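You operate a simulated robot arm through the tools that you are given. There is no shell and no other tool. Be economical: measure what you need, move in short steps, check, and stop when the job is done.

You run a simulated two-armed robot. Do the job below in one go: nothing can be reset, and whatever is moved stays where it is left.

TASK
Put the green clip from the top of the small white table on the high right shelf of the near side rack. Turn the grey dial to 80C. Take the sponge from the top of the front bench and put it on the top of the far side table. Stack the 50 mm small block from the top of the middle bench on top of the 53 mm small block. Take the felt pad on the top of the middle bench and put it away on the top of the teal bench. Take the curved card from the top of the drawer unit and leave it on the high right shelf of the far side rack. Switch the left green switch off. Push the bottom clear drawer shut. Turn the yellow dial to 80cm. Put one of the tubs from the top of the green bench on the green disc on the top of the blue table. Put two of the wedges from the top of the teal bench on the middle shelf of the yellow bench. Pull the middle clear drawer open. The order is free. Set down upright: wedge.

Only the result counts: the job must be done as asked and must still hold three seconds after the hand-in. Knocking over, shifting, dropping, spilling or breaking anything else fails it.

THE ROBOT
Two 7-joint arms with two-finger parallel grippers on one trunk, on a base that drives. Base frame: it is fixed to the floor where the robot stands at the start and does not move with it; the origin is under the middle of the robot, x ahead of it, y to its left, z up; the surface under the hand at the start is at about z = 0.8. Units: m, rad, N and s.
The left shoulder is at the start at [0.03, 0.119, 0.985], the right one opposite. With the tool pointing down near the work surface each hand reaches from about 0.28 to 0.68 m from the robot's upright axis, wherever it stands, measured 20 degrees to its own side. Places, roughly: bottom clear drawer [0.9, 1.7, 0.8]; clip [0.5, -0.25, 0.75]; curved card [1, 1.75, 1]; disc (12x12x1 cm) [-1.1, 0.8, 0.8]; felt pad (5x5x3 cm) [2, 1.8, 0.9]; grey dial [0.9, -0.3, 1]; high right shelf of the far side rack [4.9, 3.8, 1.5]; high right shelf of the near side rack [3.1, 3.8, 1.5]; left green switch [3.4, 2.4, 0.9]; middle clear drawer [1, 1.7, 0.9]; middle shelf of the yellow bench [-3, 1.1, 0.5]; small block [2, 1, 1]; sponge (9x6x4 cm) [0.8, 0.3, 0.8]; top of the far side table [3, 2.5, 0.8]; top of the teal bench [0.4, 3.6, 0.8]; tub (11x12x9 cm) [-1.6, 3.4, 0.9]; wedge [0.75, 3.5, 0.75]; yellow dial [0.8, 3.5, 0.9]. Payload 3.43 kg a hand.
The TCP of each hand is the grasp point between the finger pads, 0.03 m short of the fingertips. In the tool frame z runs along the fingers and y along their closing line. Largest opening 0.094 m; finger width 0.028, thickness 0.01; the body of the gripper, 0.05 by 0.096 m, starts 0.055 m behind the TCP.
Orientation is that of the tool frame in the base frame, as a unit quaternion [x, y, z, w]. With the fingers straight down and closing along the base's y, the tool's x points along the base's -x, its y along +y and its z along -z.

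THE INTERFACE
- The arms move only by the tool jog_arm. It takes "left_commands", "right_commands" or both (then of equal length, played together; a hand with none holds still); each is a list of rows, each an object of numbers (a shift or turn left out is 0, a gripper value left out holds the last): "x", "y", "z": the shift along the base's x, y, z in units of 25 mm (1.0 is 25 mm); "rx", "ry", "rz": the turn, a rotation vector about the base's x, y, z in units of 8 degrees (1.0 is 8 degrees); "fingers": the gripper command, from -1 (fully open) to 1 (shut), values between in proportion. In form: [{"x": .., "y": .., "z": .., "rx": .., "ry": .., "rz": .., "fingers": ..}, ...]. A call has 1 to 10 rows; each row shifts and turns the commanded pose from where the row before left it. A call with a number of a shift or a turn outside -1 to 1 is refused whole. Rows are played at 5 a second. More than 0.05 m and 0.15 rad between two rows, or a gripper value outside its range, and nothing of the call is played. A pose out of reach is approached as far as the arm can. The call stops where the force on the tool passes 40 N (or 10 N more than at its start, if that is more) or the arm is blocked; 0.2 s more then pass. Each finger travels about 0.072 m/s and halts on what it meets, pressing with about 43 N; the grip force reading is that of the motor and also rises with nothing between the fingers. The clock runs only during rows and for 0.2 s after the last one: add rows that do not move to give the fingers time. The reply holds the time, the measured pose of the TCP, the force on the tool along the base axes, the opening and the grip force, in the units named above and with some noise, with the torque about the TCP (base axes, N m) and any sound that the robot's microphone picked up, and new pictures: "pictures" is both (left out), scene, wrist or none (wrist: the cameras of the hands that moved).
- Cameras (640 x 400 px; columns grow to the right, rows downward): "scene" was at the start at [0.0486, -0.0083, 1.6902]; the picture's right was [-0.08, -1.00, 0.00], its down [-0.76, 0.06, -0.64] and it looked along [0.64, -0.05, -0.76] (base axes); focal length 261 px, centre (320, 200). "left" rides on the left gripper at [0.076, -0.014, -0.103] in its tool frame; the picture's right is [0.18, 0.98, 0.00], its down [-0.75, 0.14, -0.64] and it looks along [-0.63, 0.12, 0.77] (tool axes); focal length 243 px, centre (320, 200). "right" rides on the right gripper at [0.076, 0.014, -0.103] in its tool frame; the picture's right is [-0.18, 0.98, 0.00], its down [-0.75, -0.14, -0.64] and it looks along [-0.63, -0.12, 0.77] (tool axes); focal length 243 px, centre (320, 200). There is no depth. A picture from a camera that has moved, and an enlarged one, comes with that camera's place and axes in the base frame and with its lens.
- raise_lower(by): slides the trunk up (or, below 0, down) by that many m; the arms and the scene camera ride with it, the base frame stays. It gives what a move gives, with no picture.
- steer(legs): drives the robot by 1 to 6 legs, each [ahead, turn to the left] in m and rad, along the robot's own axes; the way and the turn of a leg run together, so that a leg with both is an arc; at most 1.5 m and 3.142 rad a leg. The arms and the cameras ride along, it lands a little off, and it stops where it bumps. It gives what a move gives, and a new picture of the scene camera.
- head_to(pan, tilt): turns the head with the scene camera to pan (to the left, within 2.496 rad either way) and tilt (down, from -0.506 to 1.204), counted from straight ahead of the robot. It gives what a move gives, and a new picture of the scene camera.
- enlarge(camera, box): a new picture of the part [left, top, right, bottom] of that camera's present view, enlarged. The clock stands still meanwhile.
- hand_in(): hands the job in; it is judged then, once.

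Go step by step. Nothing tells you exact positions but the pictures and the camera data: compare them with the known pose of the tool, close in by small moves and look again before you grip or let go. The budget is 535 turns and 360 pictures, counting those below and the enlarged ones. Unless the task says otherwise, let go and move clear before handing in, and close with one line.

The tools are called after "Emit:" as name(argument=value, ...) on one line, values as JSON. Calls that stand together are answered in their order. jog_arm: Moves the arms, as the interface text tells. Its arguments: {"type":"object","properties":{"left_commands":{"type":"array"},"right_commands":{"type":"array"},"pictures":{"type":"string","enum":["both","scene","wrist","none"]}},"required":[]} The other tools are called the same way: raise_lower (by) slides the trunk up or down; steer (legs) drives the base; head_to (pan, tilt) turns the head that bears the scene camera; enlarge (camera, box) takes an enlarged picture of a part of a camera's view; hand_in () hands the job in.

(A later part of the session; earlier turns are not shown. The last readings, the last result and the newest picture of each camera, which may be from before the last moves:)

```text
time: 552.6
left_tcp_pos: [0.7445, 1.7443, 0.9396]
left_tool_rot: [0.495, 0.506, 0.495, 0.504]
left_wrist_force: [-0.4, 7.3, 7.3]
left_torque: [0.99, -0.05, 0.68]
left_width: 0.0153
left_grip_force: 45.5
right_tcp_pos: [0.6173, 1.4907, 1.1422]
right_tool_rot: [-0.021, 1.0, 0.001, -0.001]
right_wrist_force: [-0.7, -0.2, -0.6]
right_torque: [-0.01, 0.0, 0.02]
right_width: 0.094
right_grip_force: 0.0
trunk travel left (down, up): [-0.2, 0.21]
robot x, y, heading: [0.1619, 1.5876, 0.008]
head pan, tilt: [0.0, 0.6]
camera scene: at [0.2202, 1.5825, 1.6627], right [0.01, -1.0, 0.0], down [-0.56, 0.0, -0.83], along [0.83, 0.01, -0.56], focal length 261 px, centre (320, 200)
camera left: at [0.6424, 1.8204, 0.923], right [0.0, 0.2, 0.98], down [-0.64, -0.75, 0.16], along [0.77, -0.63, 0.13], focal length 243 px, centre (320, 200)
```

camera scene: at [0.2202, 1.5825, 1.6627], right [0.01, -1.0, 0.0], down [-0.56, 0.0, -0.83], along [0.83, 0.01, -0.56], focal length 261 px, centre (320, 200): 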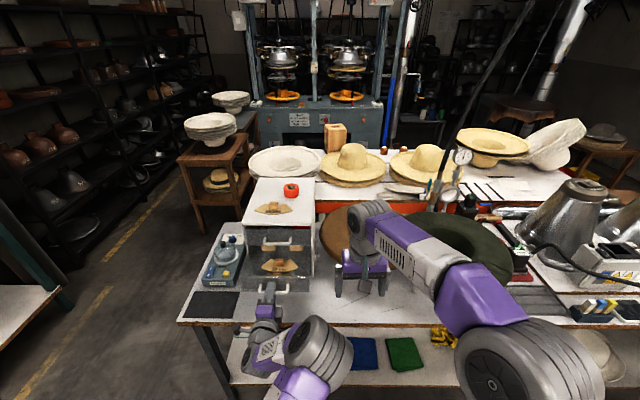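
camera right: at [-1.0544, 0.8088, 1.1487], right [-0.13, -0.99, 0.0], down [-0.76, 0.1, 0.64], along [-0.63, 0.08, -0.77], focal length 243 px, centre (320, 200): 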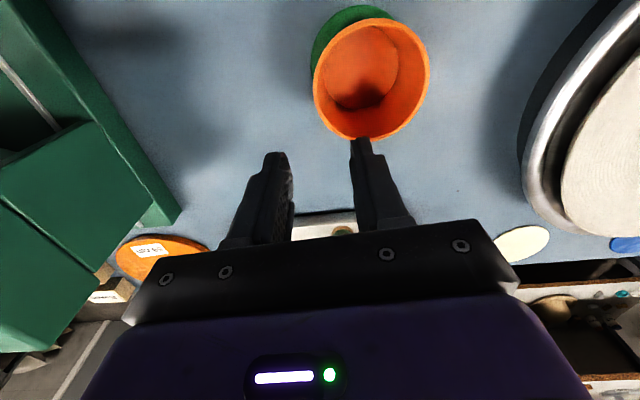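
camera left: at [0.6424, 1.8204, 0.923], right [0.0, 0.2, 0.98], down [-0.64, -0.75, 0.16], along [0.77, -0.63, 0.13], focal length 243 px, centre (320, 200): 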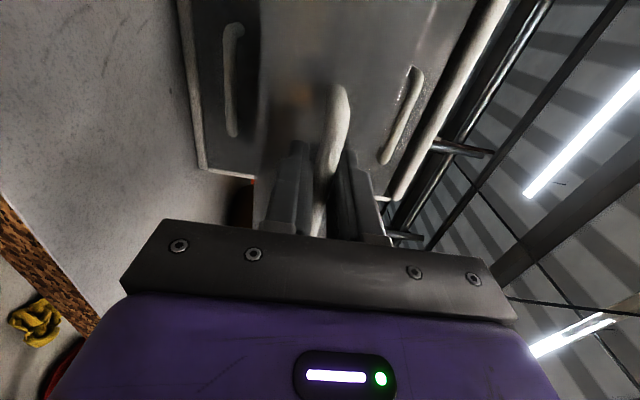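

Emit:
jog_arm(left_commands=[{"x": -0.5}, {"x": -0.5}, {"x": -0.5}, {}], pictures="scene")

```text
time: 553.6
left_tcp_pos: [0.7083, 1.7446, 0.9408]
left_tool_rot: [0.494, 0.505, 0.496, 0.505]
left_wrist_force: [-0.1, 9.7, 8.1]
left_torque: [1.01, -0.02, 0.55]
left_width: 0.015
left_grip_force: 45.1
right_tcp_pos: [0.6166, 1.4912, 1.1411]
right_tool_rot: [-0.021, 1.0, 0.0, -0.001]
right_wrist_force: [0.2, 0.7, -0.1]
right_torque: [-0.02, 0.02, 0.02]
right_width: 0.094
right_grip_force: 0.1
trunk travel left (down, up): [-0.2, 0.21]
robot x, y, heading: [0.1593, 1.5835, 0.008]
head pan, tilt: [0.0, 0.6]
camera scene: at [0.2203, 1.583, 1.6627], right [0.01, -1.0, 0.0], down [-0.56, 0.0, -0.83], along [0.83, 0.0, -0.56], focal length 261 px, centre (320, 200)
```

scene: 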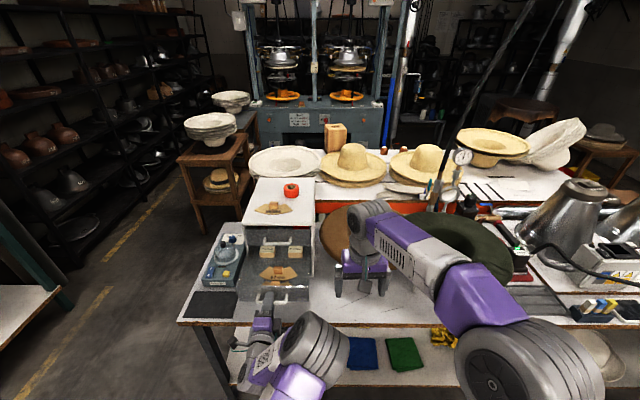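

Emit:
jog_arm(left_commands=[{"x": -0.4}, {"x": -0.4}, {}], pictures="none")

```text
time: 554.4
left_tcp_pos: [0.6883, 1.7454, 0.94]
left_tool_rot: [0.494, 0.504, 0.495, 0.506]
left_wrist_force: [0.2, 9.2, 8.9]
left_torque: [1.02, 0.04, 0.24]
left_width: 0.0152
left_grip_force: 45.4
right_tcp_pos: [0.6172, 1.491, 1.1417]
right_tool_rot: [-0.021, 1.0, 0.0, -0.001]
right_wrist_force: [1.0, 0.4, 0.9]
right_torque: [0.03, 0.0, 0.02]
right_width: 0.0939
right_grip_force: 0.1
trunk travel left (down, up): [-0.2, 0.21]
robot x, y, heading: [0.1621, 1.5826, 0.008]
head pan, tilt: [0.0, 0.6]
```

Emit:
jog_arm(left_commands=[{"fingers": -0.2}, {}, {}], pictures="none")

Emit:
steer(legs=[[-0.15, 0]])

Emit:
enlarge(camera="scene", box=[200, 150, 360, 280])

```text
time: 555.2
left_tcp_pos: [0.6901, 1.7438, 0.9387]
left_tool_rot: [0.494, 0.505, 0.494, 0.506]
left_wrist_force: [0.9, -0.1, -0.2]
left_torque: [-0.01, -0.02, 0.02]
left_width: 0.0564
left_grip_force: 0.1
right_tcp_pos: [0.6175, 1.4904, 1.141]
right_tool_rot: [-0.021, 1.0, 0.001, -0.001]
right_wrist_force: [-0.4, -0.9, 0.0]
right_torque: [0.03, -0.02, -0.02]
right_width: 0.094
right_grip_force: 0.0
trunk travel left (down, up): [-0.2, 0.21]
robot x, y, heading: [0.1607, 1.5829, 0.003]
head pan, tilt: [0.0, 0.6]
```

```text
time: 556.6
left_tcp_pos: [0.5386, 1.7434, 0.9399]
left_tool_rot: [0.494, 0.504, 0.494, 0.507]
left_wrist_force: [-0.7, -0.8, 0.1]
left_torque: [0.02, 0.0, 0.01]
left_width: 0.0565
left_grip_force: 0.0
right_tcp_pos: [0.4653, 1.4885, 1.1416]
right_tool_rot: [-0.02, 1.0, 0.0, -0.001]
right_wrist_force: [-0.1, -0.2, 0.3]
right_torque: [0.0, -0.02, -0.03]
right_width: 0.0939
right_grip_force: 0.0
trunk travel left (down, up): [-0.2, 0.21]
robot x, y, heading: [0.0088, 1.5801, 0.005]
head pan, tilt: [0.0, 0.6]
camera scene: at [0.0689, 1.5809, 1.6628], right [0.0, -1.0, 0.0], down [-0.56, 0.0, -0.83], along [0.83, 0.0, -0.56], focal length 261 px, centre (320, 200)
```

scene: 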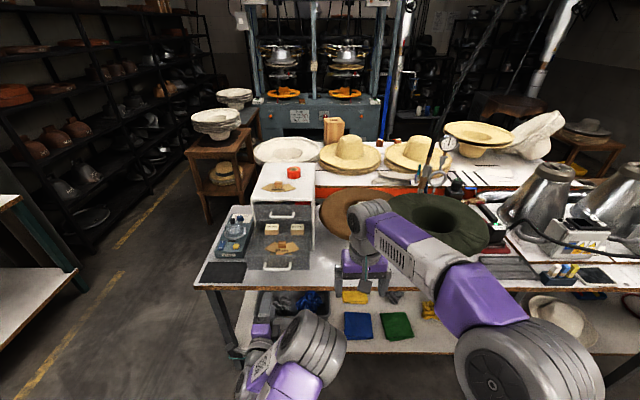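

```text
3.08 times, centred on (280, 215) of scene
camera zoom: at [0.0689, 1.5809, 1.6628], right [0.0, -1.0, 0.0], down [-0.56, 0.0, -0.83], along [0.83, 0.0, -0.56], focal length 804 px, centre (443, 154)
```

zoom: 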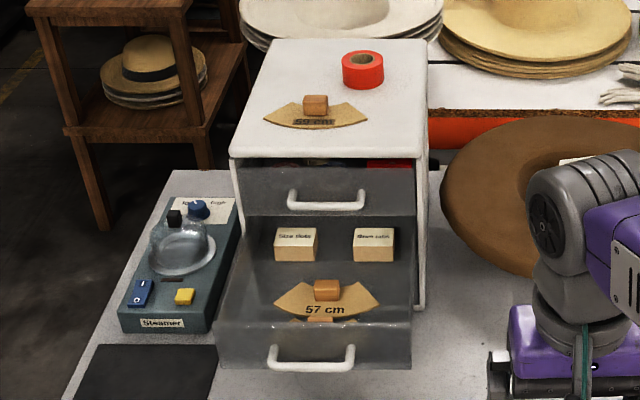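

Emit:
jog_arm(left_commands=[{"rx": -0.95, "z": 1}, {"rx": -0.95, "z": 1}, {"rx": -0.95, "z": 1}, {"rx": -0.95, "z": 1}, {"rx": -0.95, "z": 1}, {"rx": -0.95, "z": 1}, {"rx": -0.95, "z": 1}, {"rx": -0.95, "z": 1}, {"rx": -0.95, "z": 1}, {"rx": -0.95, "z": 1}], pictures="none")

Emit:
jog_arm(left_commands=[{"rx": -0.9}, {"rx": -0.85}, {"ry": 0.88}, {"ry": 0.88}, {"ry": 0.88}, {"ry": 0.88}, {"ry": 0.88}], pictures="none")

Emit:
raise_lower(by=0.1)

```text
time: 558.8
left_tcp_pos: [0.5212, 1.6769, 1.1342]
left_tool_rot: [0.078, 0.702, 0.079, 0.704]
left_wrist_force: [-0.3, -0.9, -0.4]
left_torque: [0.0, -0.03, 0.0]
left_width: 0.0562
left_grip_force: 0.2
left hand out of reach, approached as far as the arm can: row 3, 4, 5, 6, 7, 8
right_tcp_pos: [0.4654, 1.489, 1.1409]
right_tool_rot: [-0.02, 1.0, 0.0, -0.003]
right_wrist_force: [-0.6, 0.3, -0.6]
right_torque: [0.01, 0.01, 0.0]
right_width: 0.094
right_grip_force: 0.0
trunk travel left (down, up): [-0.2, 0.21]
robot x, y, heading: [0.0066, 1.5841, 0.005]
head pan, tilt: [0.0, 0.6]
```

```text
time: 560.4
left_tcp_pos: [0.522, 1.6772, 1.1317]
left_tool_rot: [-0.009, 0.888, -0.005, 0.46]
left_wrist_force: [-0.3, -1.1, -0.6]
left_torque: [0.0, -0.01, 0.01]
left_width: 0.0565
left_grip_force: 0.1
right_tcp_pos: [0.4661, 1.4888, 1.1407]
right_tool_rot: [-0.02, 1.0, 0.002, -0.002]
right_wrist_force: [-0.2, 0.1, -0.6]
right_torque: [-0.03, -0.02, -0.03]
right_width: 0.0938
right_grip_force: 0.1
trunk travel left (down, up): [-0.2, 0.21]
robot x, y, heading: [0.0109, 1.5854, 0.003]
head pan, tilt: [0.0, 0.6]
```

```text
time: 561.7
left_tcp_pos: [0.5225, 1.6772, 1.2315]
left_tool_rot: [-0.009, 0.888, -0.005, 0.46]
left_wrist_force: [0.1, 0.2, -0.1]
left_torque: [0.0, 0.02, 0.01]
left_width: 0.0564
left_grip_force: 0.1
right_tcp_pos: [0.4659, 1.4889, 1.2412]
right_tool_rot: [-0.021, 1.0, 0.001, -0.002]
right_wrist_force: [-0.5, 0.3, 0.3]
right_torque: [-0.01, -0.01, -0.02]
right_width: 0.0942
right_grip_force: 0.1
trunk travel left (down, up): [-0.3, 0.11]
robot x, y, heading: [0.0117, 1.5815, 0.005]
head pan, tilt: [0.0, 0.6]
```

Emit:
steer(legs=[[0.4, 0]])

Emit:
jog_arm(left_commands=[{"y": 0.9}, {"y": 0.9}, {"y": 0.9}, {"y": 0.8}, {"z": -0.6}, {"z": -0.6}, {"z": -0.6}, {}], pictures="both")

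```text
time: 564.2
left_tcp_pos: [0.9225, 1.6796, 1.2311]
left_tool_rot: [-0.01, 0.887, -0.004, 0.461]
left_wrist_force: [0.3, 1.1, -0.2]
left_torque: [0.0, 0.0, 0.03]
left_width: 0.0563
left_grip_force: 0.1
right_tcp_pos: [0.8681, 1.4917, 1.2423]
right_tool_rot: [-0.022, 1.0, 0.001, -0.002]
right_wrist_force: [1.3, -0.4, 0.3]
right_torque: [0.01, 0.0, 0.01]
right_width: 0.0938
right_grip_force: 0.1
trunk travel left (down, up): [-0.3, 0.11]
robot x, y, heading: [0.407, 1.5872, 0.01]
head pan, tilt: [0.0, 0.6]
camera scene: at [0.4708, 1.5832, 1.7627], right [0.01, -1.0, 0.0], down [-0.57, 0.0, -0.82], along [0.82, 0.01, -0.57], focal length 261 px, centre (320, 200)
```

scene: 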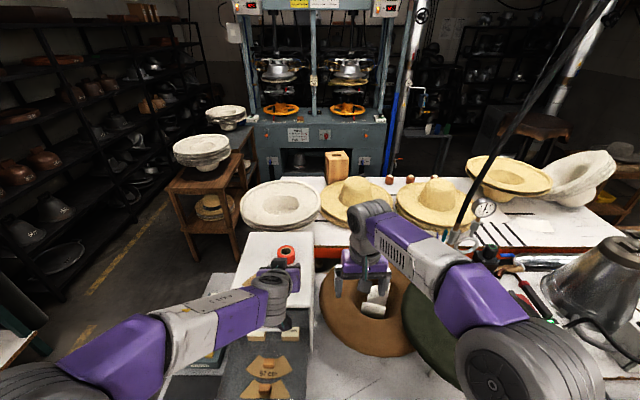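

```text
time: 566.0
left_tcp_pos: [0.9229, 1.7678, 1.1874]
left_tool_rot: [-0.011, 0.887, -0.003, 0.461]
left_wrist_force: [0.3, 0.3, 0.8]
left_torque: [0.03, -0.03, 0.01]
left_width: 0.0563
left_grip_force: 0.1
right_tcp_pos: [0.8653, 1.4916, 1.2425]
right_tool_rot: [-0.02, 1.0, 0.001, -0.002]
right_wrist_force: [0.0, 0.6, 1.0]
right_torque: [0.02, 0.02, 0.03]
right_width: 0.0939
right_grip_force: 0.0
trunk travel left (down, up): [-0.3, 0.11]
robot x, y, heading: [0.41, 1.5885, 0.008]
head pan, tilt: [0.0, 0.6]
camera scene: at [0.47, 1.5831, 1.7627], right [0.01, -1.0, 0.0], down [-0.56, 0.0, -0.83], along [0.83, 0.01, -0.56], focal length 261 px, centre (320, 200)
camera left: at [0.7943, 1.7516, 1.1825], right [-0.12, 0.98, -0.17], down [-0.09, 0.16, 0.98], along [0.99, 0.13, 0.07], focal length 243 px, centre (320, 200)
```

scene: 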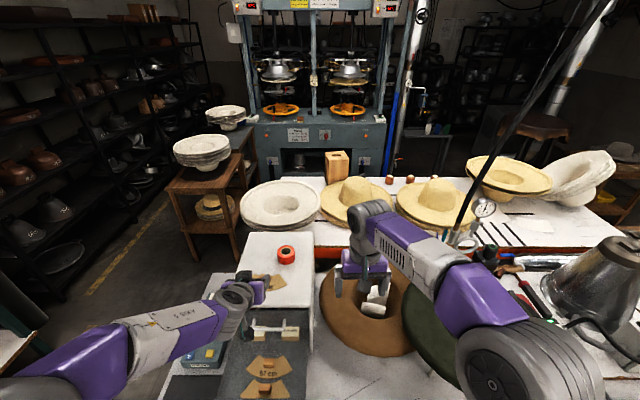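
left: 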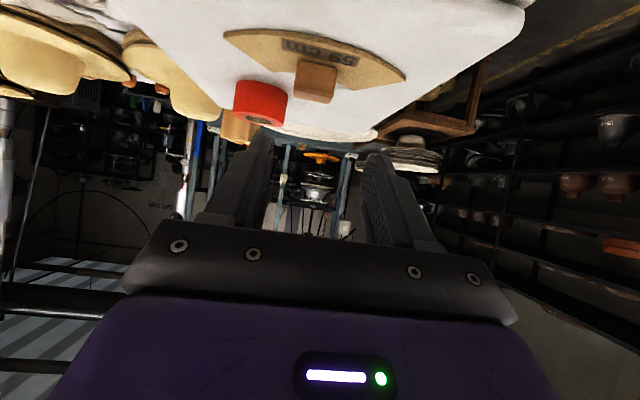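

Emit:
jog_arm(left_commands=[{"x": 0.5, "z": -0.8, "y": -0.1, "fingers": -0.7}, {"x": 0.5, "z": -0.8, "y": -0.1}, {"x": 0.5, "z": -0.8}, {"x": 0.5, "z": -0.7}, {"x": 0.5}, {}], pictures="wrist")

```text
time: 567.1
left_tcp_pos: [0.9773, 1.7622, 1.1201]
left_tool_rot: [-0.008, 0.88, 0.0, 0.476]
left_wrist_force: [-3.6, 0.3, 14.9]
left_torque: [0.37, -0.1, 0.07]
left_width: 0.0799
left_grip_force: 0.1
right_tcp_pos: [0.8659, 1.4918, 1.2416]
right_tool_rot: [-0.022, 1.0, 0.001, -0.002]
right_wrist_force: [1.4, -0.2, -0.1]
right_torque: [-0.03, 0.07, -0.02]
right_width: 0.0938
right_grip_force: 0.0
trunk travel left (down, up): [-0.3, 0.11]
robot x, y, heading: [0.4084, 1.5853, 0.007]
head pan, tilt: [0.0, 0.6]
stopped in row 5 (left hand): the force on the tool passed its limit at 44 N (the readings are from after the stop); the commanded pose is now the measured one
camera left: at [0.8494, 1.7473, 1.1129], right [-0.11, 0.98, -0.16], down [-0.13, 0.15, 0.98], along [0.99, 0.13, 0.11], focal length 243 px, centre (320, 200)
```

left: 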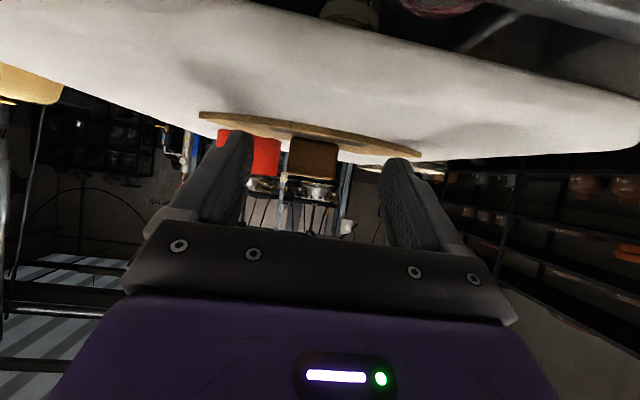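

Emit:
jog_arm(left_commands=[{"z": 0.2, "y": -0.15}, {"x": 0.15}, {"fingers": 0}, {"fingers": 1}, {}, {}, {}], pictures="wrist")

```text
time: 568.7
left_tcp_pos: [0.9789, 1.7597, 1.1233]
left_tool_rot: [-0.008, 0.881, -0.002, 0.473]
left_wrist_force: [0.3, -0.4, -0.5]
left_torque: [0.0, -0.01, -0.02]
left_width: 0.0305
left_grip_force: 43.0
right_tcp_pos: [0.8677, 1.4909, 1.241]
right_tool_rot: [-0.022, 1.0, 0.001, -0.002]
right_wrist_force: [-0.3, -0.9, -0.8]
right_torque: [-0.04, 0.01, -0.02]
right_width: 0.0939
right_grip_force: 0.0
trunk travel left (down, up): [-0.3, 0.11]
robot x, y, heading: [0.4145, 1.5876, 0.006]
head pan, tilt: [0.0, 0.6]
camera left: at [0.8519, 1.7435, 1.1156], right [-0.11, 0.98, -0.16], down [-0.12, 0.15, 0.98], along [0.99, 0.13, 0.1], focal length 243 px, centre (320, 200)
```

left: 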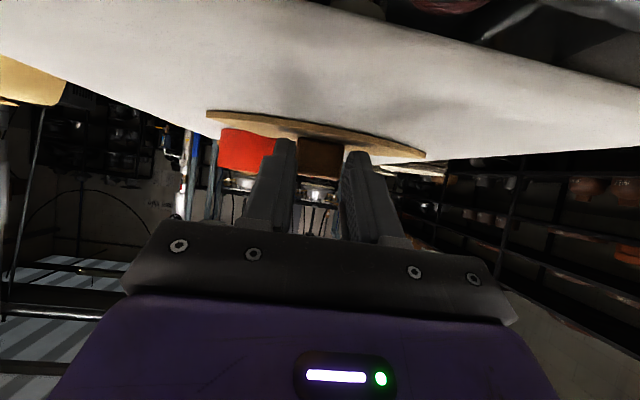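

Emit:
jog_arm(left_commands=[{"z": 0.4}, {"z": 0.6}, {"z": 0.8}, {"z": 1}, {"z": 1}, {}], pictures="both")

```text
time: 570.1
left_tcp_pos: [0.9779, 1.7598, 1.2178]
left_tool_rot: [-0.009, 0.881, -0.001, 0.472]
left_wrist_force: [-0.2, -0.8, 0.3]
left_torque: [-0.02, -0.01, 0.01]
left_width: 0.0304
left_grip_force: 42.6
right_tcp_pos: [0.8676, 1.4921, 1.2418]
right_tool_rot: [-0.021, 1.0, 0.0, -0.001]
right_wrist_force: [0.5, 0.1, 0.0]
right_torque: [0.0, -0.03, 0.01]
right_width: 0.0939
right_grip_force: 0.0
trunk travel left (down, up): [-0.3, 0.11]
robot x, y, heading: [0.4099, 1.587, 0.006]
head pan, tilt: [0.0, 0.6]
camera scene: at [0.4709, 1.5835, 1.7627], right [0.01, -1.0, 0.0], down [-0.57, 0.0, -0.82], along [0.82, 0.01, -0.57], focal length 261 px, centre (320, 200)
camera left: at [0.8512, 1.7437, 1.2111], right [-0.11, 0.98, -0.16], down [-0.12, 0.15, 0.98], along [0.99, 0.13, 0.1], focal length 243 px, centre (320, 200)
```

scene: 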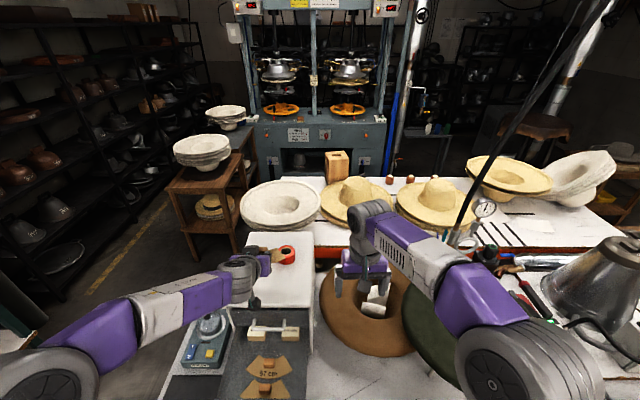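
left: 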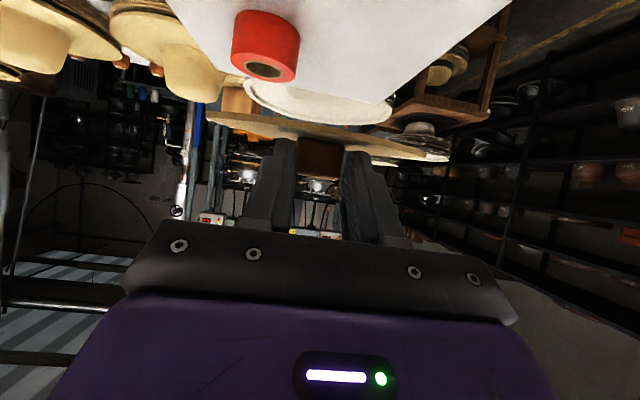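

Emit:
steer(legs=[[-0.45, 0], [0, 1.565], [1.13, 0], [0, -1.571], [0.9, 0]])

```text
time: 590.0
left_tcp_pos: [1.4675, 2.8073, 1.2182]
left_tool_rot: [0.018, 0.881, -0.016, 0.472]
left_wrist_force: [0.1, 0.3, -1.2]
left_torque: [0.01, -0.01, -0.02]
left_width: 0.0306
left_grip_force: 42.7
right_tcp_pos: [1.3408, 2.5477, 1.2421]
right_tool_rot: [0.008, 1.0, 0.0, -0.002]
right_wrist_force: [0.0, 0.6, -0.4]
right_torque: [0.0, 0.0, -0.02]
right_width: 0.0939
right_grip_force: 0.2
trunk travel left (down, up): [-0.3, 0.11]
robot x, y, heading: [0.8904, 2.6661, -0.054]
head pan, tilt: [0.0, 0.6]
camera scene: at [0.9511, 2.6615, 1.7627], right [-0.05, -1.0, 0.0], down [-0.56, 0.03, -0.83], along [0.82, -0.04, -0.57], focal length 261 px, centre (320, 200)
```

scene: 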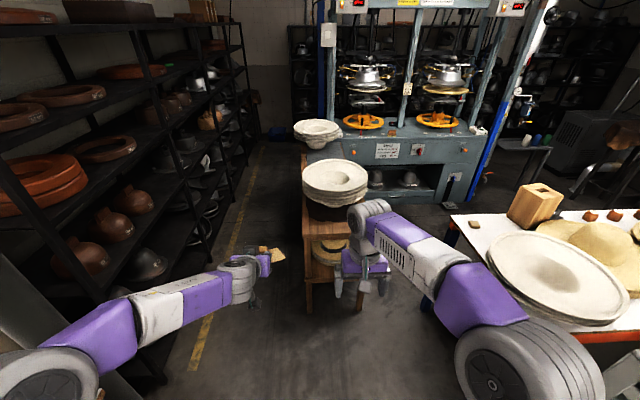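

Emit:
jog_arm(left_commands=[{"y": -0.9}, {"y": -0.9}, {"y": -0.9}, {"y": -0.9}, {"y": -0.9}, {"y": -0.5}], right_commands=[{"y": -1}, {"y": -1}, {"y": -1}, {"y": -1}, {"y": -1}, {"y": -1}], pictures="none")

Emit:
head_to(pan=1.57, tilt=1.1)

```text
time: 591.4
left_tcp_pos: [1.4671, 2.6806, 1.2202]
left_tool_rot: [0.02, 0.882, -0.016, 0.471]
left_wrist_force: [0.2, -0.6, -0.4]
left_torque: [0.02, -0.01, -0.03]
left_width: 0.0307
left_grip_force: 43.0
right_tcp_pos: [1.3395, 2.3953, 1.2417]
right_tool_rot: [0.009, 1.0, 0.001, -0.002]
right_wrist_force: [0.2, 0.1, 0.6]
right_torque: [0.02, -0.03, -0.01]
right_width: 0.0935
right_grip_force: 0.0
trunk travel left (down, up): [-0.3, 0.11]
robot x, y, heading: [0.8905, 2.6646, -0.053]
head pan, tilt: [0.0, 0.6]
```

```text
time: 593.1
left_tcp_pos: [1.4673, 2.6804, 1.2196]
left_tool_rot: [0.018, 0.882, -0.015, 0.471]
left_wrist_force: [-0.4, -0.4, 0.0]
left_torque: [0.02, 0.03, 0.0]
left_width: 0.0307
left_grip_force: 42.6
right_tcp_pos: [1.3383, 2.3953, 1.2414]
right_tool_rot: [0.009, 1.0, 0.002, -0.002]
right_wrist_force: [-0.9, -0.1, -0.2]
right_torque: [-0.02, -0.04, 0.01]
right_width: 0.094
right_grip_force: 0.1
trunk travel left (down, up): [-0.3, 0.11]
robot x, y, heading: [0.8885, 2.6622, -0.049]
head pan, tilt: [1.571, 1.1]
camera scene: at [0.866, 2.7293, 1.7241], right [1.0, -0.05, 0.0], down [-0.05, -0.89, -0.45], along [0.02, 0.45, -0.89], focal length 261 px, centre (320, 200)
```

scene: 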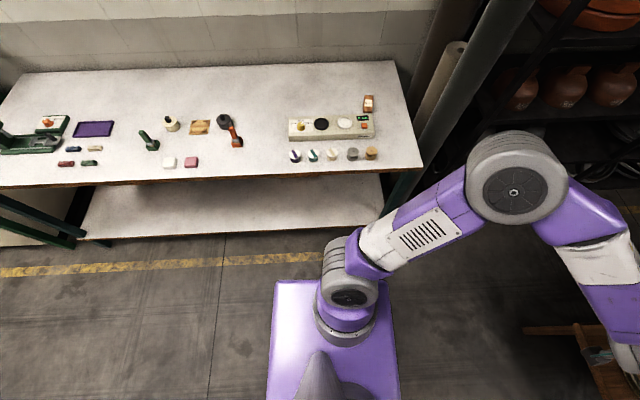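

Emit:
steer(legs=[[0, 0.05], [0.28, 0], [0.45, 0.97], [0.45, -0.97]])

Emit:
head_to(pan=0.3, tilt=0.6)

```text
time: 600.4
left_tcp_pos: [2.5122, 3.1216, 1.2197]
left_tool_rot: [-0.012, 0.882, 0.001, 0.471]
left_wrist_force: [0.0, -0.3, -0.6]
left_torque: [-0.01, 0.02, 0.0]
left_width: 0.0307
left_grip_force: 43.1
right_tcp_pos: [2.4031, 2.829, 1.242]
right_tool_rot: [-0.025, 1.0, 0.001, -0.002]
right_wrist_force: [0.1, 0.2, 0.0]
right_torque: [-0.02, 0.0, -0.01]
right_width: 0.0938
right_grip_force: 0.0
trunk travel left (down, up): [-0.3, 0.11]
robot x, y, heading: [1.9373, 3.0649, 0.017]
head pan, tilt: [1.571, 1.1]
camera scene: at [1.9074, 3.1281, 1.7241], right [1.0, 0.02, 0.0], down [0.01, -0.89, -0.45], along [-0.01, 0.45, -0.89], focal length 261 px, centre (320, 200)
```

scene: 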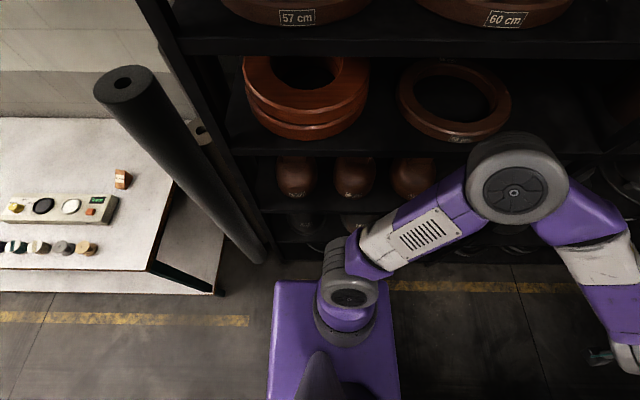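

```text
time: 601.8
left_tcp_pos: [2.5107, 3.1236, 1.2184]
left_tool_rot: [-0.011, 0.882, 0.001, 0.471]
left_wrist_force: [0.2, 0.0, -0.2]
left_torque: [0.01, 0.03, 0.0]
left_width: 0.0307
left_grip_force: 43.3
right_tcp_pos: [2.4028, 2.8288, 1.2416]
right_tool_rot: [-0.027, 1.0, 0.001, -0.002]
right_wrist_force: [0.7, 0.0, 0.3]
right_torque: [-0.03, 0.0, 0.0]
right_width: 0.0941
right_grip_force: 0.0
trunk travel left (down, up): [-0.3, 0.11]
robot x, y, heading: [1.938, 3.0662, 0.014]
head pan, tilt: [0.3, 0.6]
camera scene: at [1.9921, 3.0928, 1.7627], right [0.31, -0.95, 0.0], down [-0.54, -0.18, -0.82], along [0.78, 0.26, -0.57], focal length 261 px, centre (320, 200)
```

scene: 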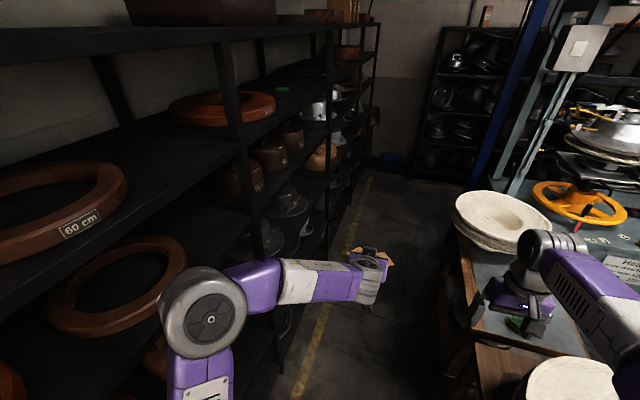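

Emit:
steer(legs=[[1.2, 0.0], [0.9, 0.0]])

Emit:
head_to(pan=0.9, tilt=0.45)

```text
time: 612.3
left_tcp_pos: [4.6132, 3.183, 1.2198]
left_tool_rot: [-0.015, 0.881, 0.002, 0.472]
left_wrist_force: [0.5, 0.2, -0.2]
left_torque: [0.02, 0.03, 0.0]
left_width: 0.0307
left_grip_force: 43.5
right_tcp_pos: [4.5078, 2.8886, 1.2425]
right_tool_rot: [-0.029, 1.0, 0.001, -0.001]
right_wrist_force: [0.9, 0.1, 0.0]
right_torque: [0.01, 0.02, -0.02]
right_width: 0.0939
right_grip_force: 0.0
trunk travel left (down, up): [-0.3, 0.11]
robot x, y, heading: [4.0401, 3.1289, 0.023]
head pan, tilt: [0.3, 0.6]
camera scene: at [4.0953, 3.1499, 1.7627], right [0.32, -0.95, 0.0], down [-0.54, -0.18, -0.83], along [0.78, 0.26, -0.57], focal length 261 px, centre (320, 200)
```

scene: 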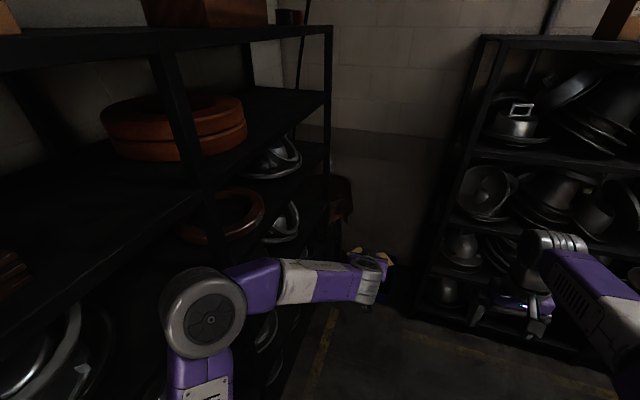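

```text
time: 613.3
left_tcp_pos: [4.614, 3.1827, 1.2193]
left_tool_rot: [-0.016, 0.882, 0.003, 0.472]
left_wrist_force: [0.2, -0.4, -1.2]
left_torque: [0.02, 0.02, 0.0]
left_width: 0.0306
left_grip_force: 43.2
right_tcp_pos: [4.5075, 2.8884, 1.2434]
right_tool_rot: [-0.03, 1.0, 0.002, -0.002]
right_wrist_force: [-0.6, 0.4, 0.7]
right_torque: [0.0, 0.0, -0.01]
right_width: 0.0938
right_grip_force: 0.0
trunk travel left (down, up): [-0.3, 0.11]
robot x, y, heading: [4.0405, 3.1227, 0.02]
head pan, tilt: [0.901, 0.45]
camera scene: at [4.0668, 3.1951, 1.7762], right [0.8, -0.6, 0.0], down [-0.26, -0.35, -0.9], along [0.54, 0.72, -0.44], focal length 261 px, centre (320, 200)
```

scene: 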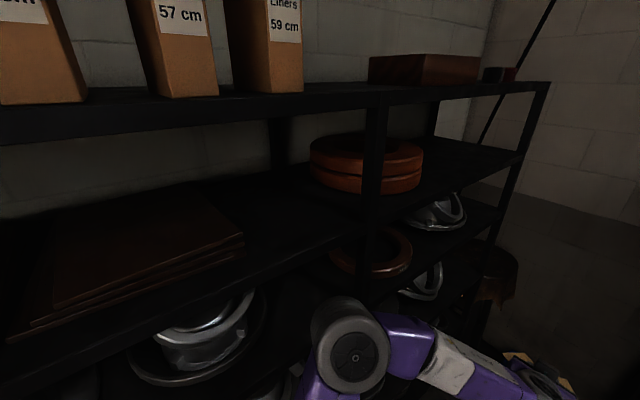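

Emit:
raise_lower(by=0.11)

Emit:
jog_arm(left_commands=[{"x": -0.8, "z": 0.9}, {"x": -0.8, "z": 0.9}, {"x": -0.8, "z": 0.9}, {"x": -0.8, "z": 0.9}, {"x": -0.8, "z": 0.9}, {"x": -0.8, "z": 0.9}, {"x": -0.8, "z": 0.9}, {"z": 0.9}, {"z": 0.9}, {}], pictures="none")

Emit:
steer(legs=[[0.72, -0.1]])

```text
time: 614.7
left_tcp_pos: [4.613, 3.1838, 1.3297]
left_tool_rot: [-0.016, 0.882, 0.003, 0.471]
left_wrist_force: [0.8, 0.6, -1.0]
left_torque: [0.04, 0.03, 0.01]
left_width: 0.0307
left_grip_force: 43.3
right_tcp_pos: [4.5071, 2.8895, 1.352]
right_tool_rot: [-0.029, 1.0, 0.002, -0.002]
right_wrist_force: [0.2, 0.2, 0.8]
right_torque: [0.04, 0.0, -0.02]
right_width: 0.0943
right_grip_force: 0.1
trunk travel left (down, up): [-0.41, 0.0]
robot x, y, heading: [4.0359, 3.1238, 0.021]
head pan, tilt: [0.901, 0.45]
```

```text
time: 616.9
left_tcp_pos: [4.4747, 3.1837, 1.5319]
left_tool_rot: [-0.015, 0.882, 0.002, 0.471]
left_wrist_force: [0.2, 0.1, 0.0]
left_torque: [0.0, 0.0, 0.03]
left_width: 0.0308
left_grip_force: 43.0
right_tcp_pos: [4.5076, 2.8898, 1.3523]
right_tool_rot: [-0.031, 1.0, 0.0, -0.002]
right_wrist_force: [-0.2, -0.1, 0.8]
right_torque: [0.01, 0.01, 0.0]
right_width: 0.0941
right_grip_force: 0.0
trunk travel left (down, up): [-0.41, 0.0]
robot x, y, heading: [4.0387, 3.1282, 0.024]
head pan, tilt: [0.901, 0.45]
```

```text
time: 620.9
left_tcp_pos: [5.2022, 3.1159, 1.5312]
left_tool_rot: [0.031, 0.881, -0.022, 0.472]
left_wrist_force: [0.1, -0.3, 0.5]
left_torque: [0.01, 0.01, 0.0]
left_width: 0.0305
left_grip_force: 43.0
right_tcp_pos: [5.207, 2.8207, 1.3519]
right_tool_rot: [0.023, 1.0, 0.001, 0.0]
right_wrist_force: [0.0, 0.2, -0.3]
right_torque: [0.03, 0.02, 0.01]
right_width: 0.0938
right_grip_force: 0.1
trunk travel left (down, up): [-0.41, 0.0]
robot x, y, heading: [4.7667, 3.1029, -0.085]
head pan, tilt: [0.901, 0.45]
camera scene: at [4.7996, 3.1707, 1.8863], right [0.73, -0.68, 0.0], down [-0.3, -0.32, -0.9], along [0.62, 0.66, -0.44], focal length 261 px, centre (320, 200)
```

scene: 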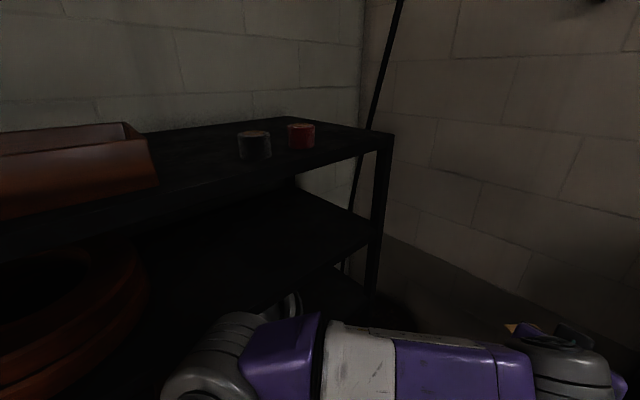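

Emit:
steer(legs=[[0, 0.4], [0, 0.365]])

Emit:
jog_arm(left_commands=[{"rz": 0.9, "y": -0.2}, {"rz": 0.9, "y": -0.2}, {"rz": 0.9}, {"rz": 0.9}, {"rz": 0.7}, {}], pictures="both")

```text
time: 623.6
left_tcp_pos: [5.0727, 3.4145, 1.5327]
left_tool_rot: [-0.298, 0.83, 0.153, 0.447]
left_wrist_force: [0.5, -0.5, -0.6]
left_torque: [-0.02, 0.01, -0.02]
left_width: 0.0308
left_grip_force: 42.6
right_tcp_pos: [5.2793, 3.2011, 1.3528]
right_tool_rot: [-0.35, 0.937, 0.0, -0.002]
right_wrist_force: [-0.6, 0.4, 0.7]
right_torque: [0.02, 0.0, -0.04]
right_width: 0.094
right_grip_force: 0.1
trunk travel left (down, up): [-0.41, 0.0]
robot x, y, heading: [4.7677, 3.1017, 0.683]
head pan, tilt: [0.901, 0.45]
camera scene: at [4.7429, 3.1744, 1.8862], right [1.0, 0.01, 0.0], down [0.0, -0.44, -0.9], along [-0.01, 0.9, -0.44], focal length 261 px, centre (320, 200)
```

scene: 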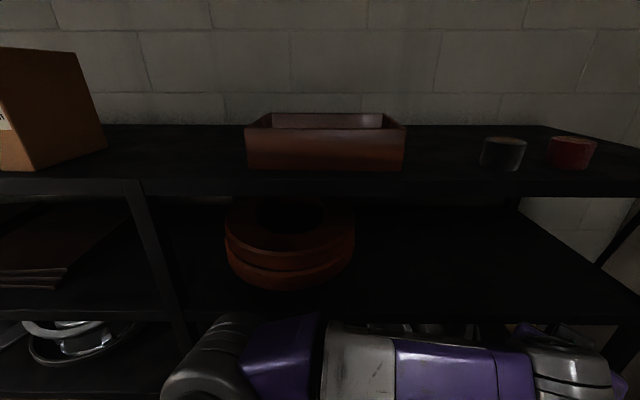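

```text
time: 625.0
left_tcp_pos: [5.0724, 3.403, 1.5333]
left_tool_rot: [-0.531, 0.704, 0.279, 0.38]
left_wrist_force: [0.1, 1.0, -0.4]
left_torque: [-0.04, -0.02, -0.02]
left_width: 0.0307
left_grip_force: 43.4
right_tcp_pos: [5.2783, 3.2025, 1.3516]
right_tool_rot: [-0.35, 0.937, 0.001, -0.002]
right_wrist_force: [0.9, -0.6, -0.5]
right_torque: [0.01, 0.02, -0.01]
right_width: 0.0939
right_grip_force: 0.1
trunk travel left (down, up): [-0.41, 0.0]
robot x, y, heading: [4.7667, 3.103, 0.677]
head pan, tilt: [0.901, 0.45]
camera scene: at [4.7424, 3.1743, 1.8862], right [1.0, 0.01, 0.0], down [0.0, -0.44, -0.9], along [-0.01, 0.9, -0.44], focal length 261 px, centre (320, 200)
camera left: at [5.051, 3.2764, 1.5245], right [-0.97, 0.18, -0.16], down [-0.18, -0.07, 0.98], along [0.16, 0.98, 0.1], focal length 243 px, centre (320, 200)
```

scene: 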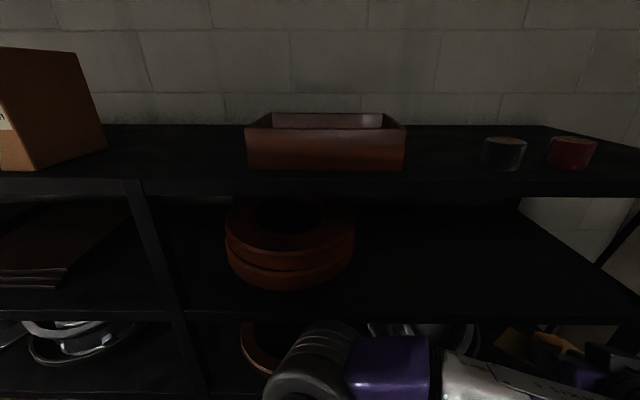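
left: 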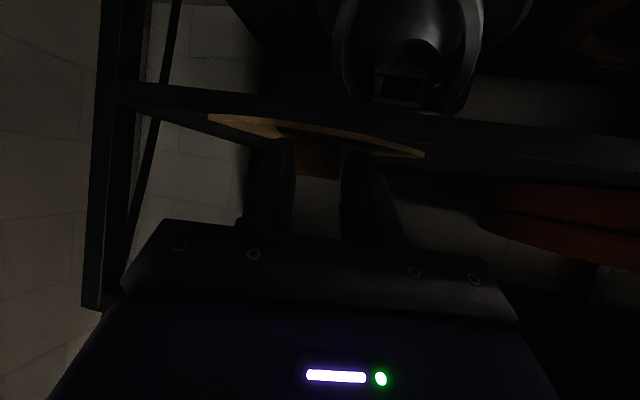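

Emit:
jog_arm(left_commands=[{"z": 0.6}, {"y": 1, "x": 0.1}, {"y": 1, "x": 0.1}, {"y": 1, "x": 0.1}, {"y": 1, "x": 0.1}, {"y": 1, "x": 0.1}, {"y": 1, "x": 0.1}], pictures="wrist")

```text
time: 626.6
left_tcp_pos: [5.0896, 3.554, 1.5467]
left_tool_rot: [-0.53, 0.704, 0.28, 0.381]
left_wrist_force: [0.3, 0.2, -0.7]
left_torque: [-0.02, 0.01, 0.02]
left_width: 0.0307
left_grip_force: 43.4
right_tcp_pos: [5.2804, 3.2037, 1.3518]
right_tool_rot: [-0.35, 0.937, 0.0, -0.002]
right_wrist_force: [-0.1, -0.2, 0.6]
right_torque: [0.0, 0.0, 0.01]
right_width: 0.0939
right_grip_force: 0.0
trunk travel left (down, up): [-0.41, 0.0]
robot x, y, heading: [4.7635, 3.1019, 0.679]
head pan, tilt: [0.901, 0.45]
camera left: at [5.0668, 3.4267, 1.5399], right [-0.97, 0.18, -0.16], down [-0.18, -0.07, 0.98], along [0.16, 0.98, 0.1], focal length 243 px, centre (320, 200)
```

left: 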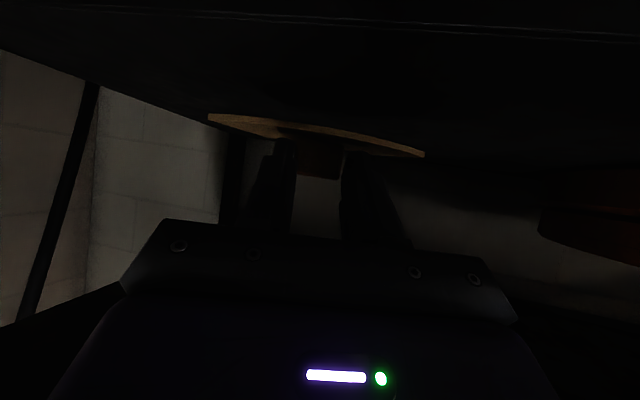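

Emit:
jog_arm(left_commands=[{"y": 0.9}, {"y": 0.9}, {"y": 0.9}, {"y": 0.9}, {"z": -0.5}, {"z": -0.4}, {}], pictures="none")

```text
time: 628.2
left_tcp_pos: [5.0888, 3.6425, 1.5265]
left_tool_rot: [-0.53, 0.704, 0.28, 0.38]
left_wrist_force: [-0.8, -1.5, -0.6]
left_torque: [-0.02, 0.0, 0.01]
left_width: 0.0305
left_grip_force: 42.8
right_tcp_pos: [5.2803, 3.2018, 1.3534]
right_tool_rot: [-0.349, 0.937, 0.0, -0.001]
right_wrist_force: [0.1, -0.4, 0.3]
right_torque: [0.03, -0.02, -0.01]
right_width: 0.0939
right_grip_force: 0.1
trunk travel left (down, up): [-0.41, 0.0]
robot x, y, heading: [4.7654, 3.1031, 0.68]
head pan, tilt: [0.901, 0.45]
```

Emit:
jog_arm(left_commands=[{"z": -0.3}, {"z": -0.2}, {"z": -0.15}, {"z": -0.12}, {}], pictures="wrist")

```text
time: 629.4
left_tcp_pos: [5.0862, 3.6418, 1.5107]
left_tool_rot: [-0.529, 0.701, 0.281, 0.387]
left_wrist_force: [1.2, 2.8, 33.5]
left_torque: [0.66, -0.23, -0.01]
left_width: 0.0002
left_grip_force: 33.0
right_tcp_pos: [5.2786, 3.201, 1.3526]
right_tool_rot: [-0.349, 0.937, 0.001, 0.0]
right_wrist_force: [-0.1, -1.4, 0.2]
right_torque: [0.0, 0.01, -0.04]
right_width: 0.094
right_grip_force: 0.1
trunk travel left (down, up): [-0.41, 0.0]
robot x, y, heading: [4.7654, 3.1051, 0.679]
head pan, tilt: [0.901, 0.45]
camera left: at [5.0639, 3.5155, 1.5019], right [-0.97, 0.18, -0.17], down [-0.19, -0.08, 0.98], along [0.16, 0.98, 0.11], focal length 243 px, centre (320, 200)
```

left: 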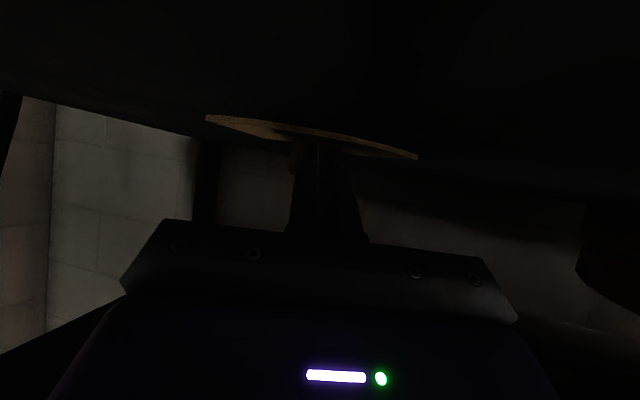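

Emit:
jog_arm(left_commands=[{"z": 0.3}, {"z": 0.5}, {"z": 0.3}, {"y": -0.8}, {"y": -0.9}, {"y": -0.9}, {"y": -0.9}, {"y": -0.9}, {"y": -0.9}], pictures="wrist")

Emit:
enlarge(camera="scene", box=[300, 180, 540, 330])

```text
time: 631.4
left_tcp_pos: [5.0894, 3.5085, 1.5319]
left_tool_rot: [-0.53, 0.704, 0.278, 0.381]
left_wrist_force: [0.4, 0.1, -0.7]
left_torque: [-0.01, 0.0, 0.01]
left_width: 0.0001
left_grip_force: 32.8
right_tcp_pos: [5.2789, 3.201, 1.3518]
right_tool_rot: [-0.35, 0.937, 0.0, -0.002]
right_wrist_force: [0.4, 0.1, 0.1]
right_torque: [-0.01, 0.0, -0.03]
right_width: 0.0939
right_grip_force: 0.1
trunk travel left (down, up): [-0.41, 0.0]
robot x, y, heading: [4.7671, 3.1029, 0.672]
head pan, tilt: [0.901, 0.45]
camera left: at [5.0673, 3.3824, 1.5241], right [-0.97, 0.18, -0.16], down [-0.18, -0.07, 0.98], along [0.16, 0.98, 0.1], focal length 243 px, centre (320, 200)
```

left: 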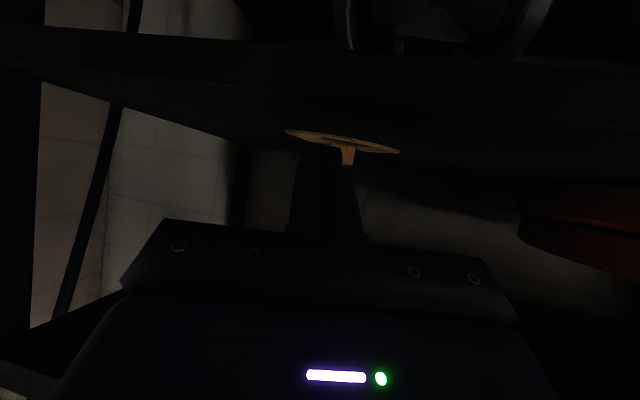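

```text
2.67 times, centred on (420, 255) of scene
camera zoom: at [4.7429, 3.1732, 1.8863], right [1.0, 0.01, 0.0], down [0.0, -0.43, -0.9], along [-0.01, 0.9, -0.43], focal length 697 px, centre (53, 53)
```

zoom: 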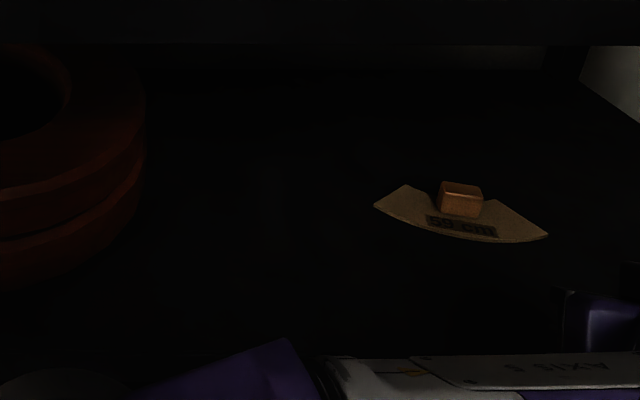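

Emit:
jog_arm(left_commands=[{"y": -0.9}, {"y": -0.9}, {"y": -0.9}, {"y": -0.9}, {}], pictures="none")

Emit:
head_to(pan=-2.0, tilt=0.4)

Emit:
head_to(pan=-1.2, tilt=0.4)

```text
time: 632.6
left_tcp_pos: [5.0898, 3.4234, 1.5306]
left_tool_rot: [-0.53, 0.704, 0.28, 0.381]
left_wrist_force: [0.2, 0.5, 0.1]
left_torque: [0.02, 0.01, 0.01]
left_width: 0.0004
left_grip_force: 33.8
right_tcp_pos: [5.2797, 3.2032, 1.3522]
right_tool_rot: [-0.349, 0.937, 0.0, -0.002]
right_wrist_force: [-0.4, 0.2, 0.2]
right_torque: [0.0, 0.02, -0.02]
right_width: 0.094
right_grip_force: 0.1
trunk travel left (down, up): [-0.41, 0.0]
robot x, y, heading: [4.7659, 3.1031, 0.675]
head pan, tilt: [0.901, 0.45]
```

```text
time: 635.1
left_tcp_pos: [5.0903, 3.4229, 1.531]
left_tool_rot: [-0.53, 0.704, 0.28, 0.381]
left_wrist_force: [0.1, -0.6, 0.1]
left_torque: [-0.01, 0.04, 0.01]
left_width: 0.0
left_grip_force: 32.8
right_tcp_pos: [5.2807, 3.2018, 1.3521]
right_tool_rot: [-0.35, 0.937, 0.0, -0.002]
right_wrist_force: [0.2, -0.1, 0.5]
right_torque: [0.03, 0.01, -0.02]
right_width: 0.0939
right_grip_force: 0.0
trunk travel left (down, up): [-0.41, 0.0]
robot x, y, heading: [4.7661, 3.1074, 0.677]
head pan, tilt: [-2.0, 0.4]
camera scene: at [4.7665, 2.9925, 1.8909], right [-0.97, -0.25, 0.0], down [-0.1, 0.38, -0.92], along [0.23, -0.89, -0.39], focal length 261 px, centre (320, 200)
```

scene: 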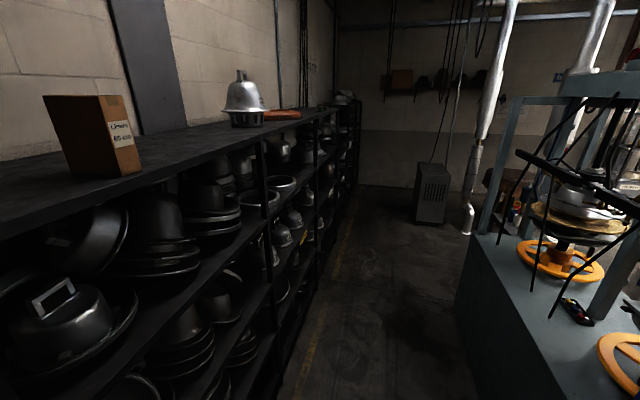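

```text
time: 636.2
left_tcp_pos: [5.0894, 3.422, 1.5313]
left_tool_rot: [-0.53, 0.704, 0.279, 0.382]
left_wrist_force: [0.1, -0.3, 0.0]
left_torque: [-0.03, 0.02, -0.01]
left_width: 0.0
left_grip_force: 32.5
right_tcp_pos: [5.2799, 3.2016, 1.3512]
right_tool_rot: [-0.35, 0.937, 0.0, -0.002]
right_wrist_force: [0.2, 0.5, -0.2]
right_torque: [0.01, -0.01, 0.01]
right_width: 0.0941
right_grip_force: 0.1
trunk travel left (down, up): [-0.41, 0.0]
robot x, y, heading: [4.7646, 3.1074, 0.677]
head pan, tilt: [-1.201, 0.4]
camera scene: at [4.8239, 3.0359, 1.8909], right [-0.5, -0.87, 0.0], down [-0.34, 0.19, -0.92], along [0.8, -0.46, -0.39], focal length 261 px, centre (320, 200)
```

scene: 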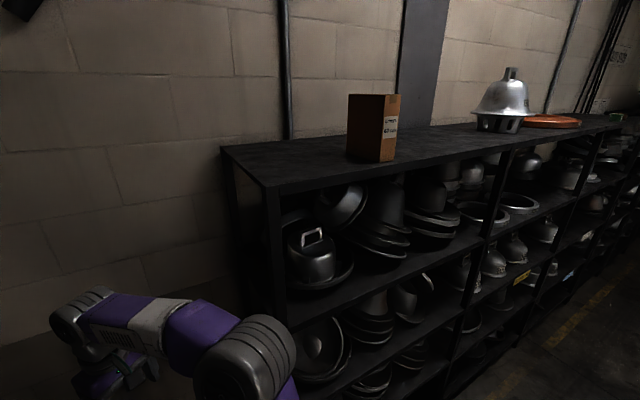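

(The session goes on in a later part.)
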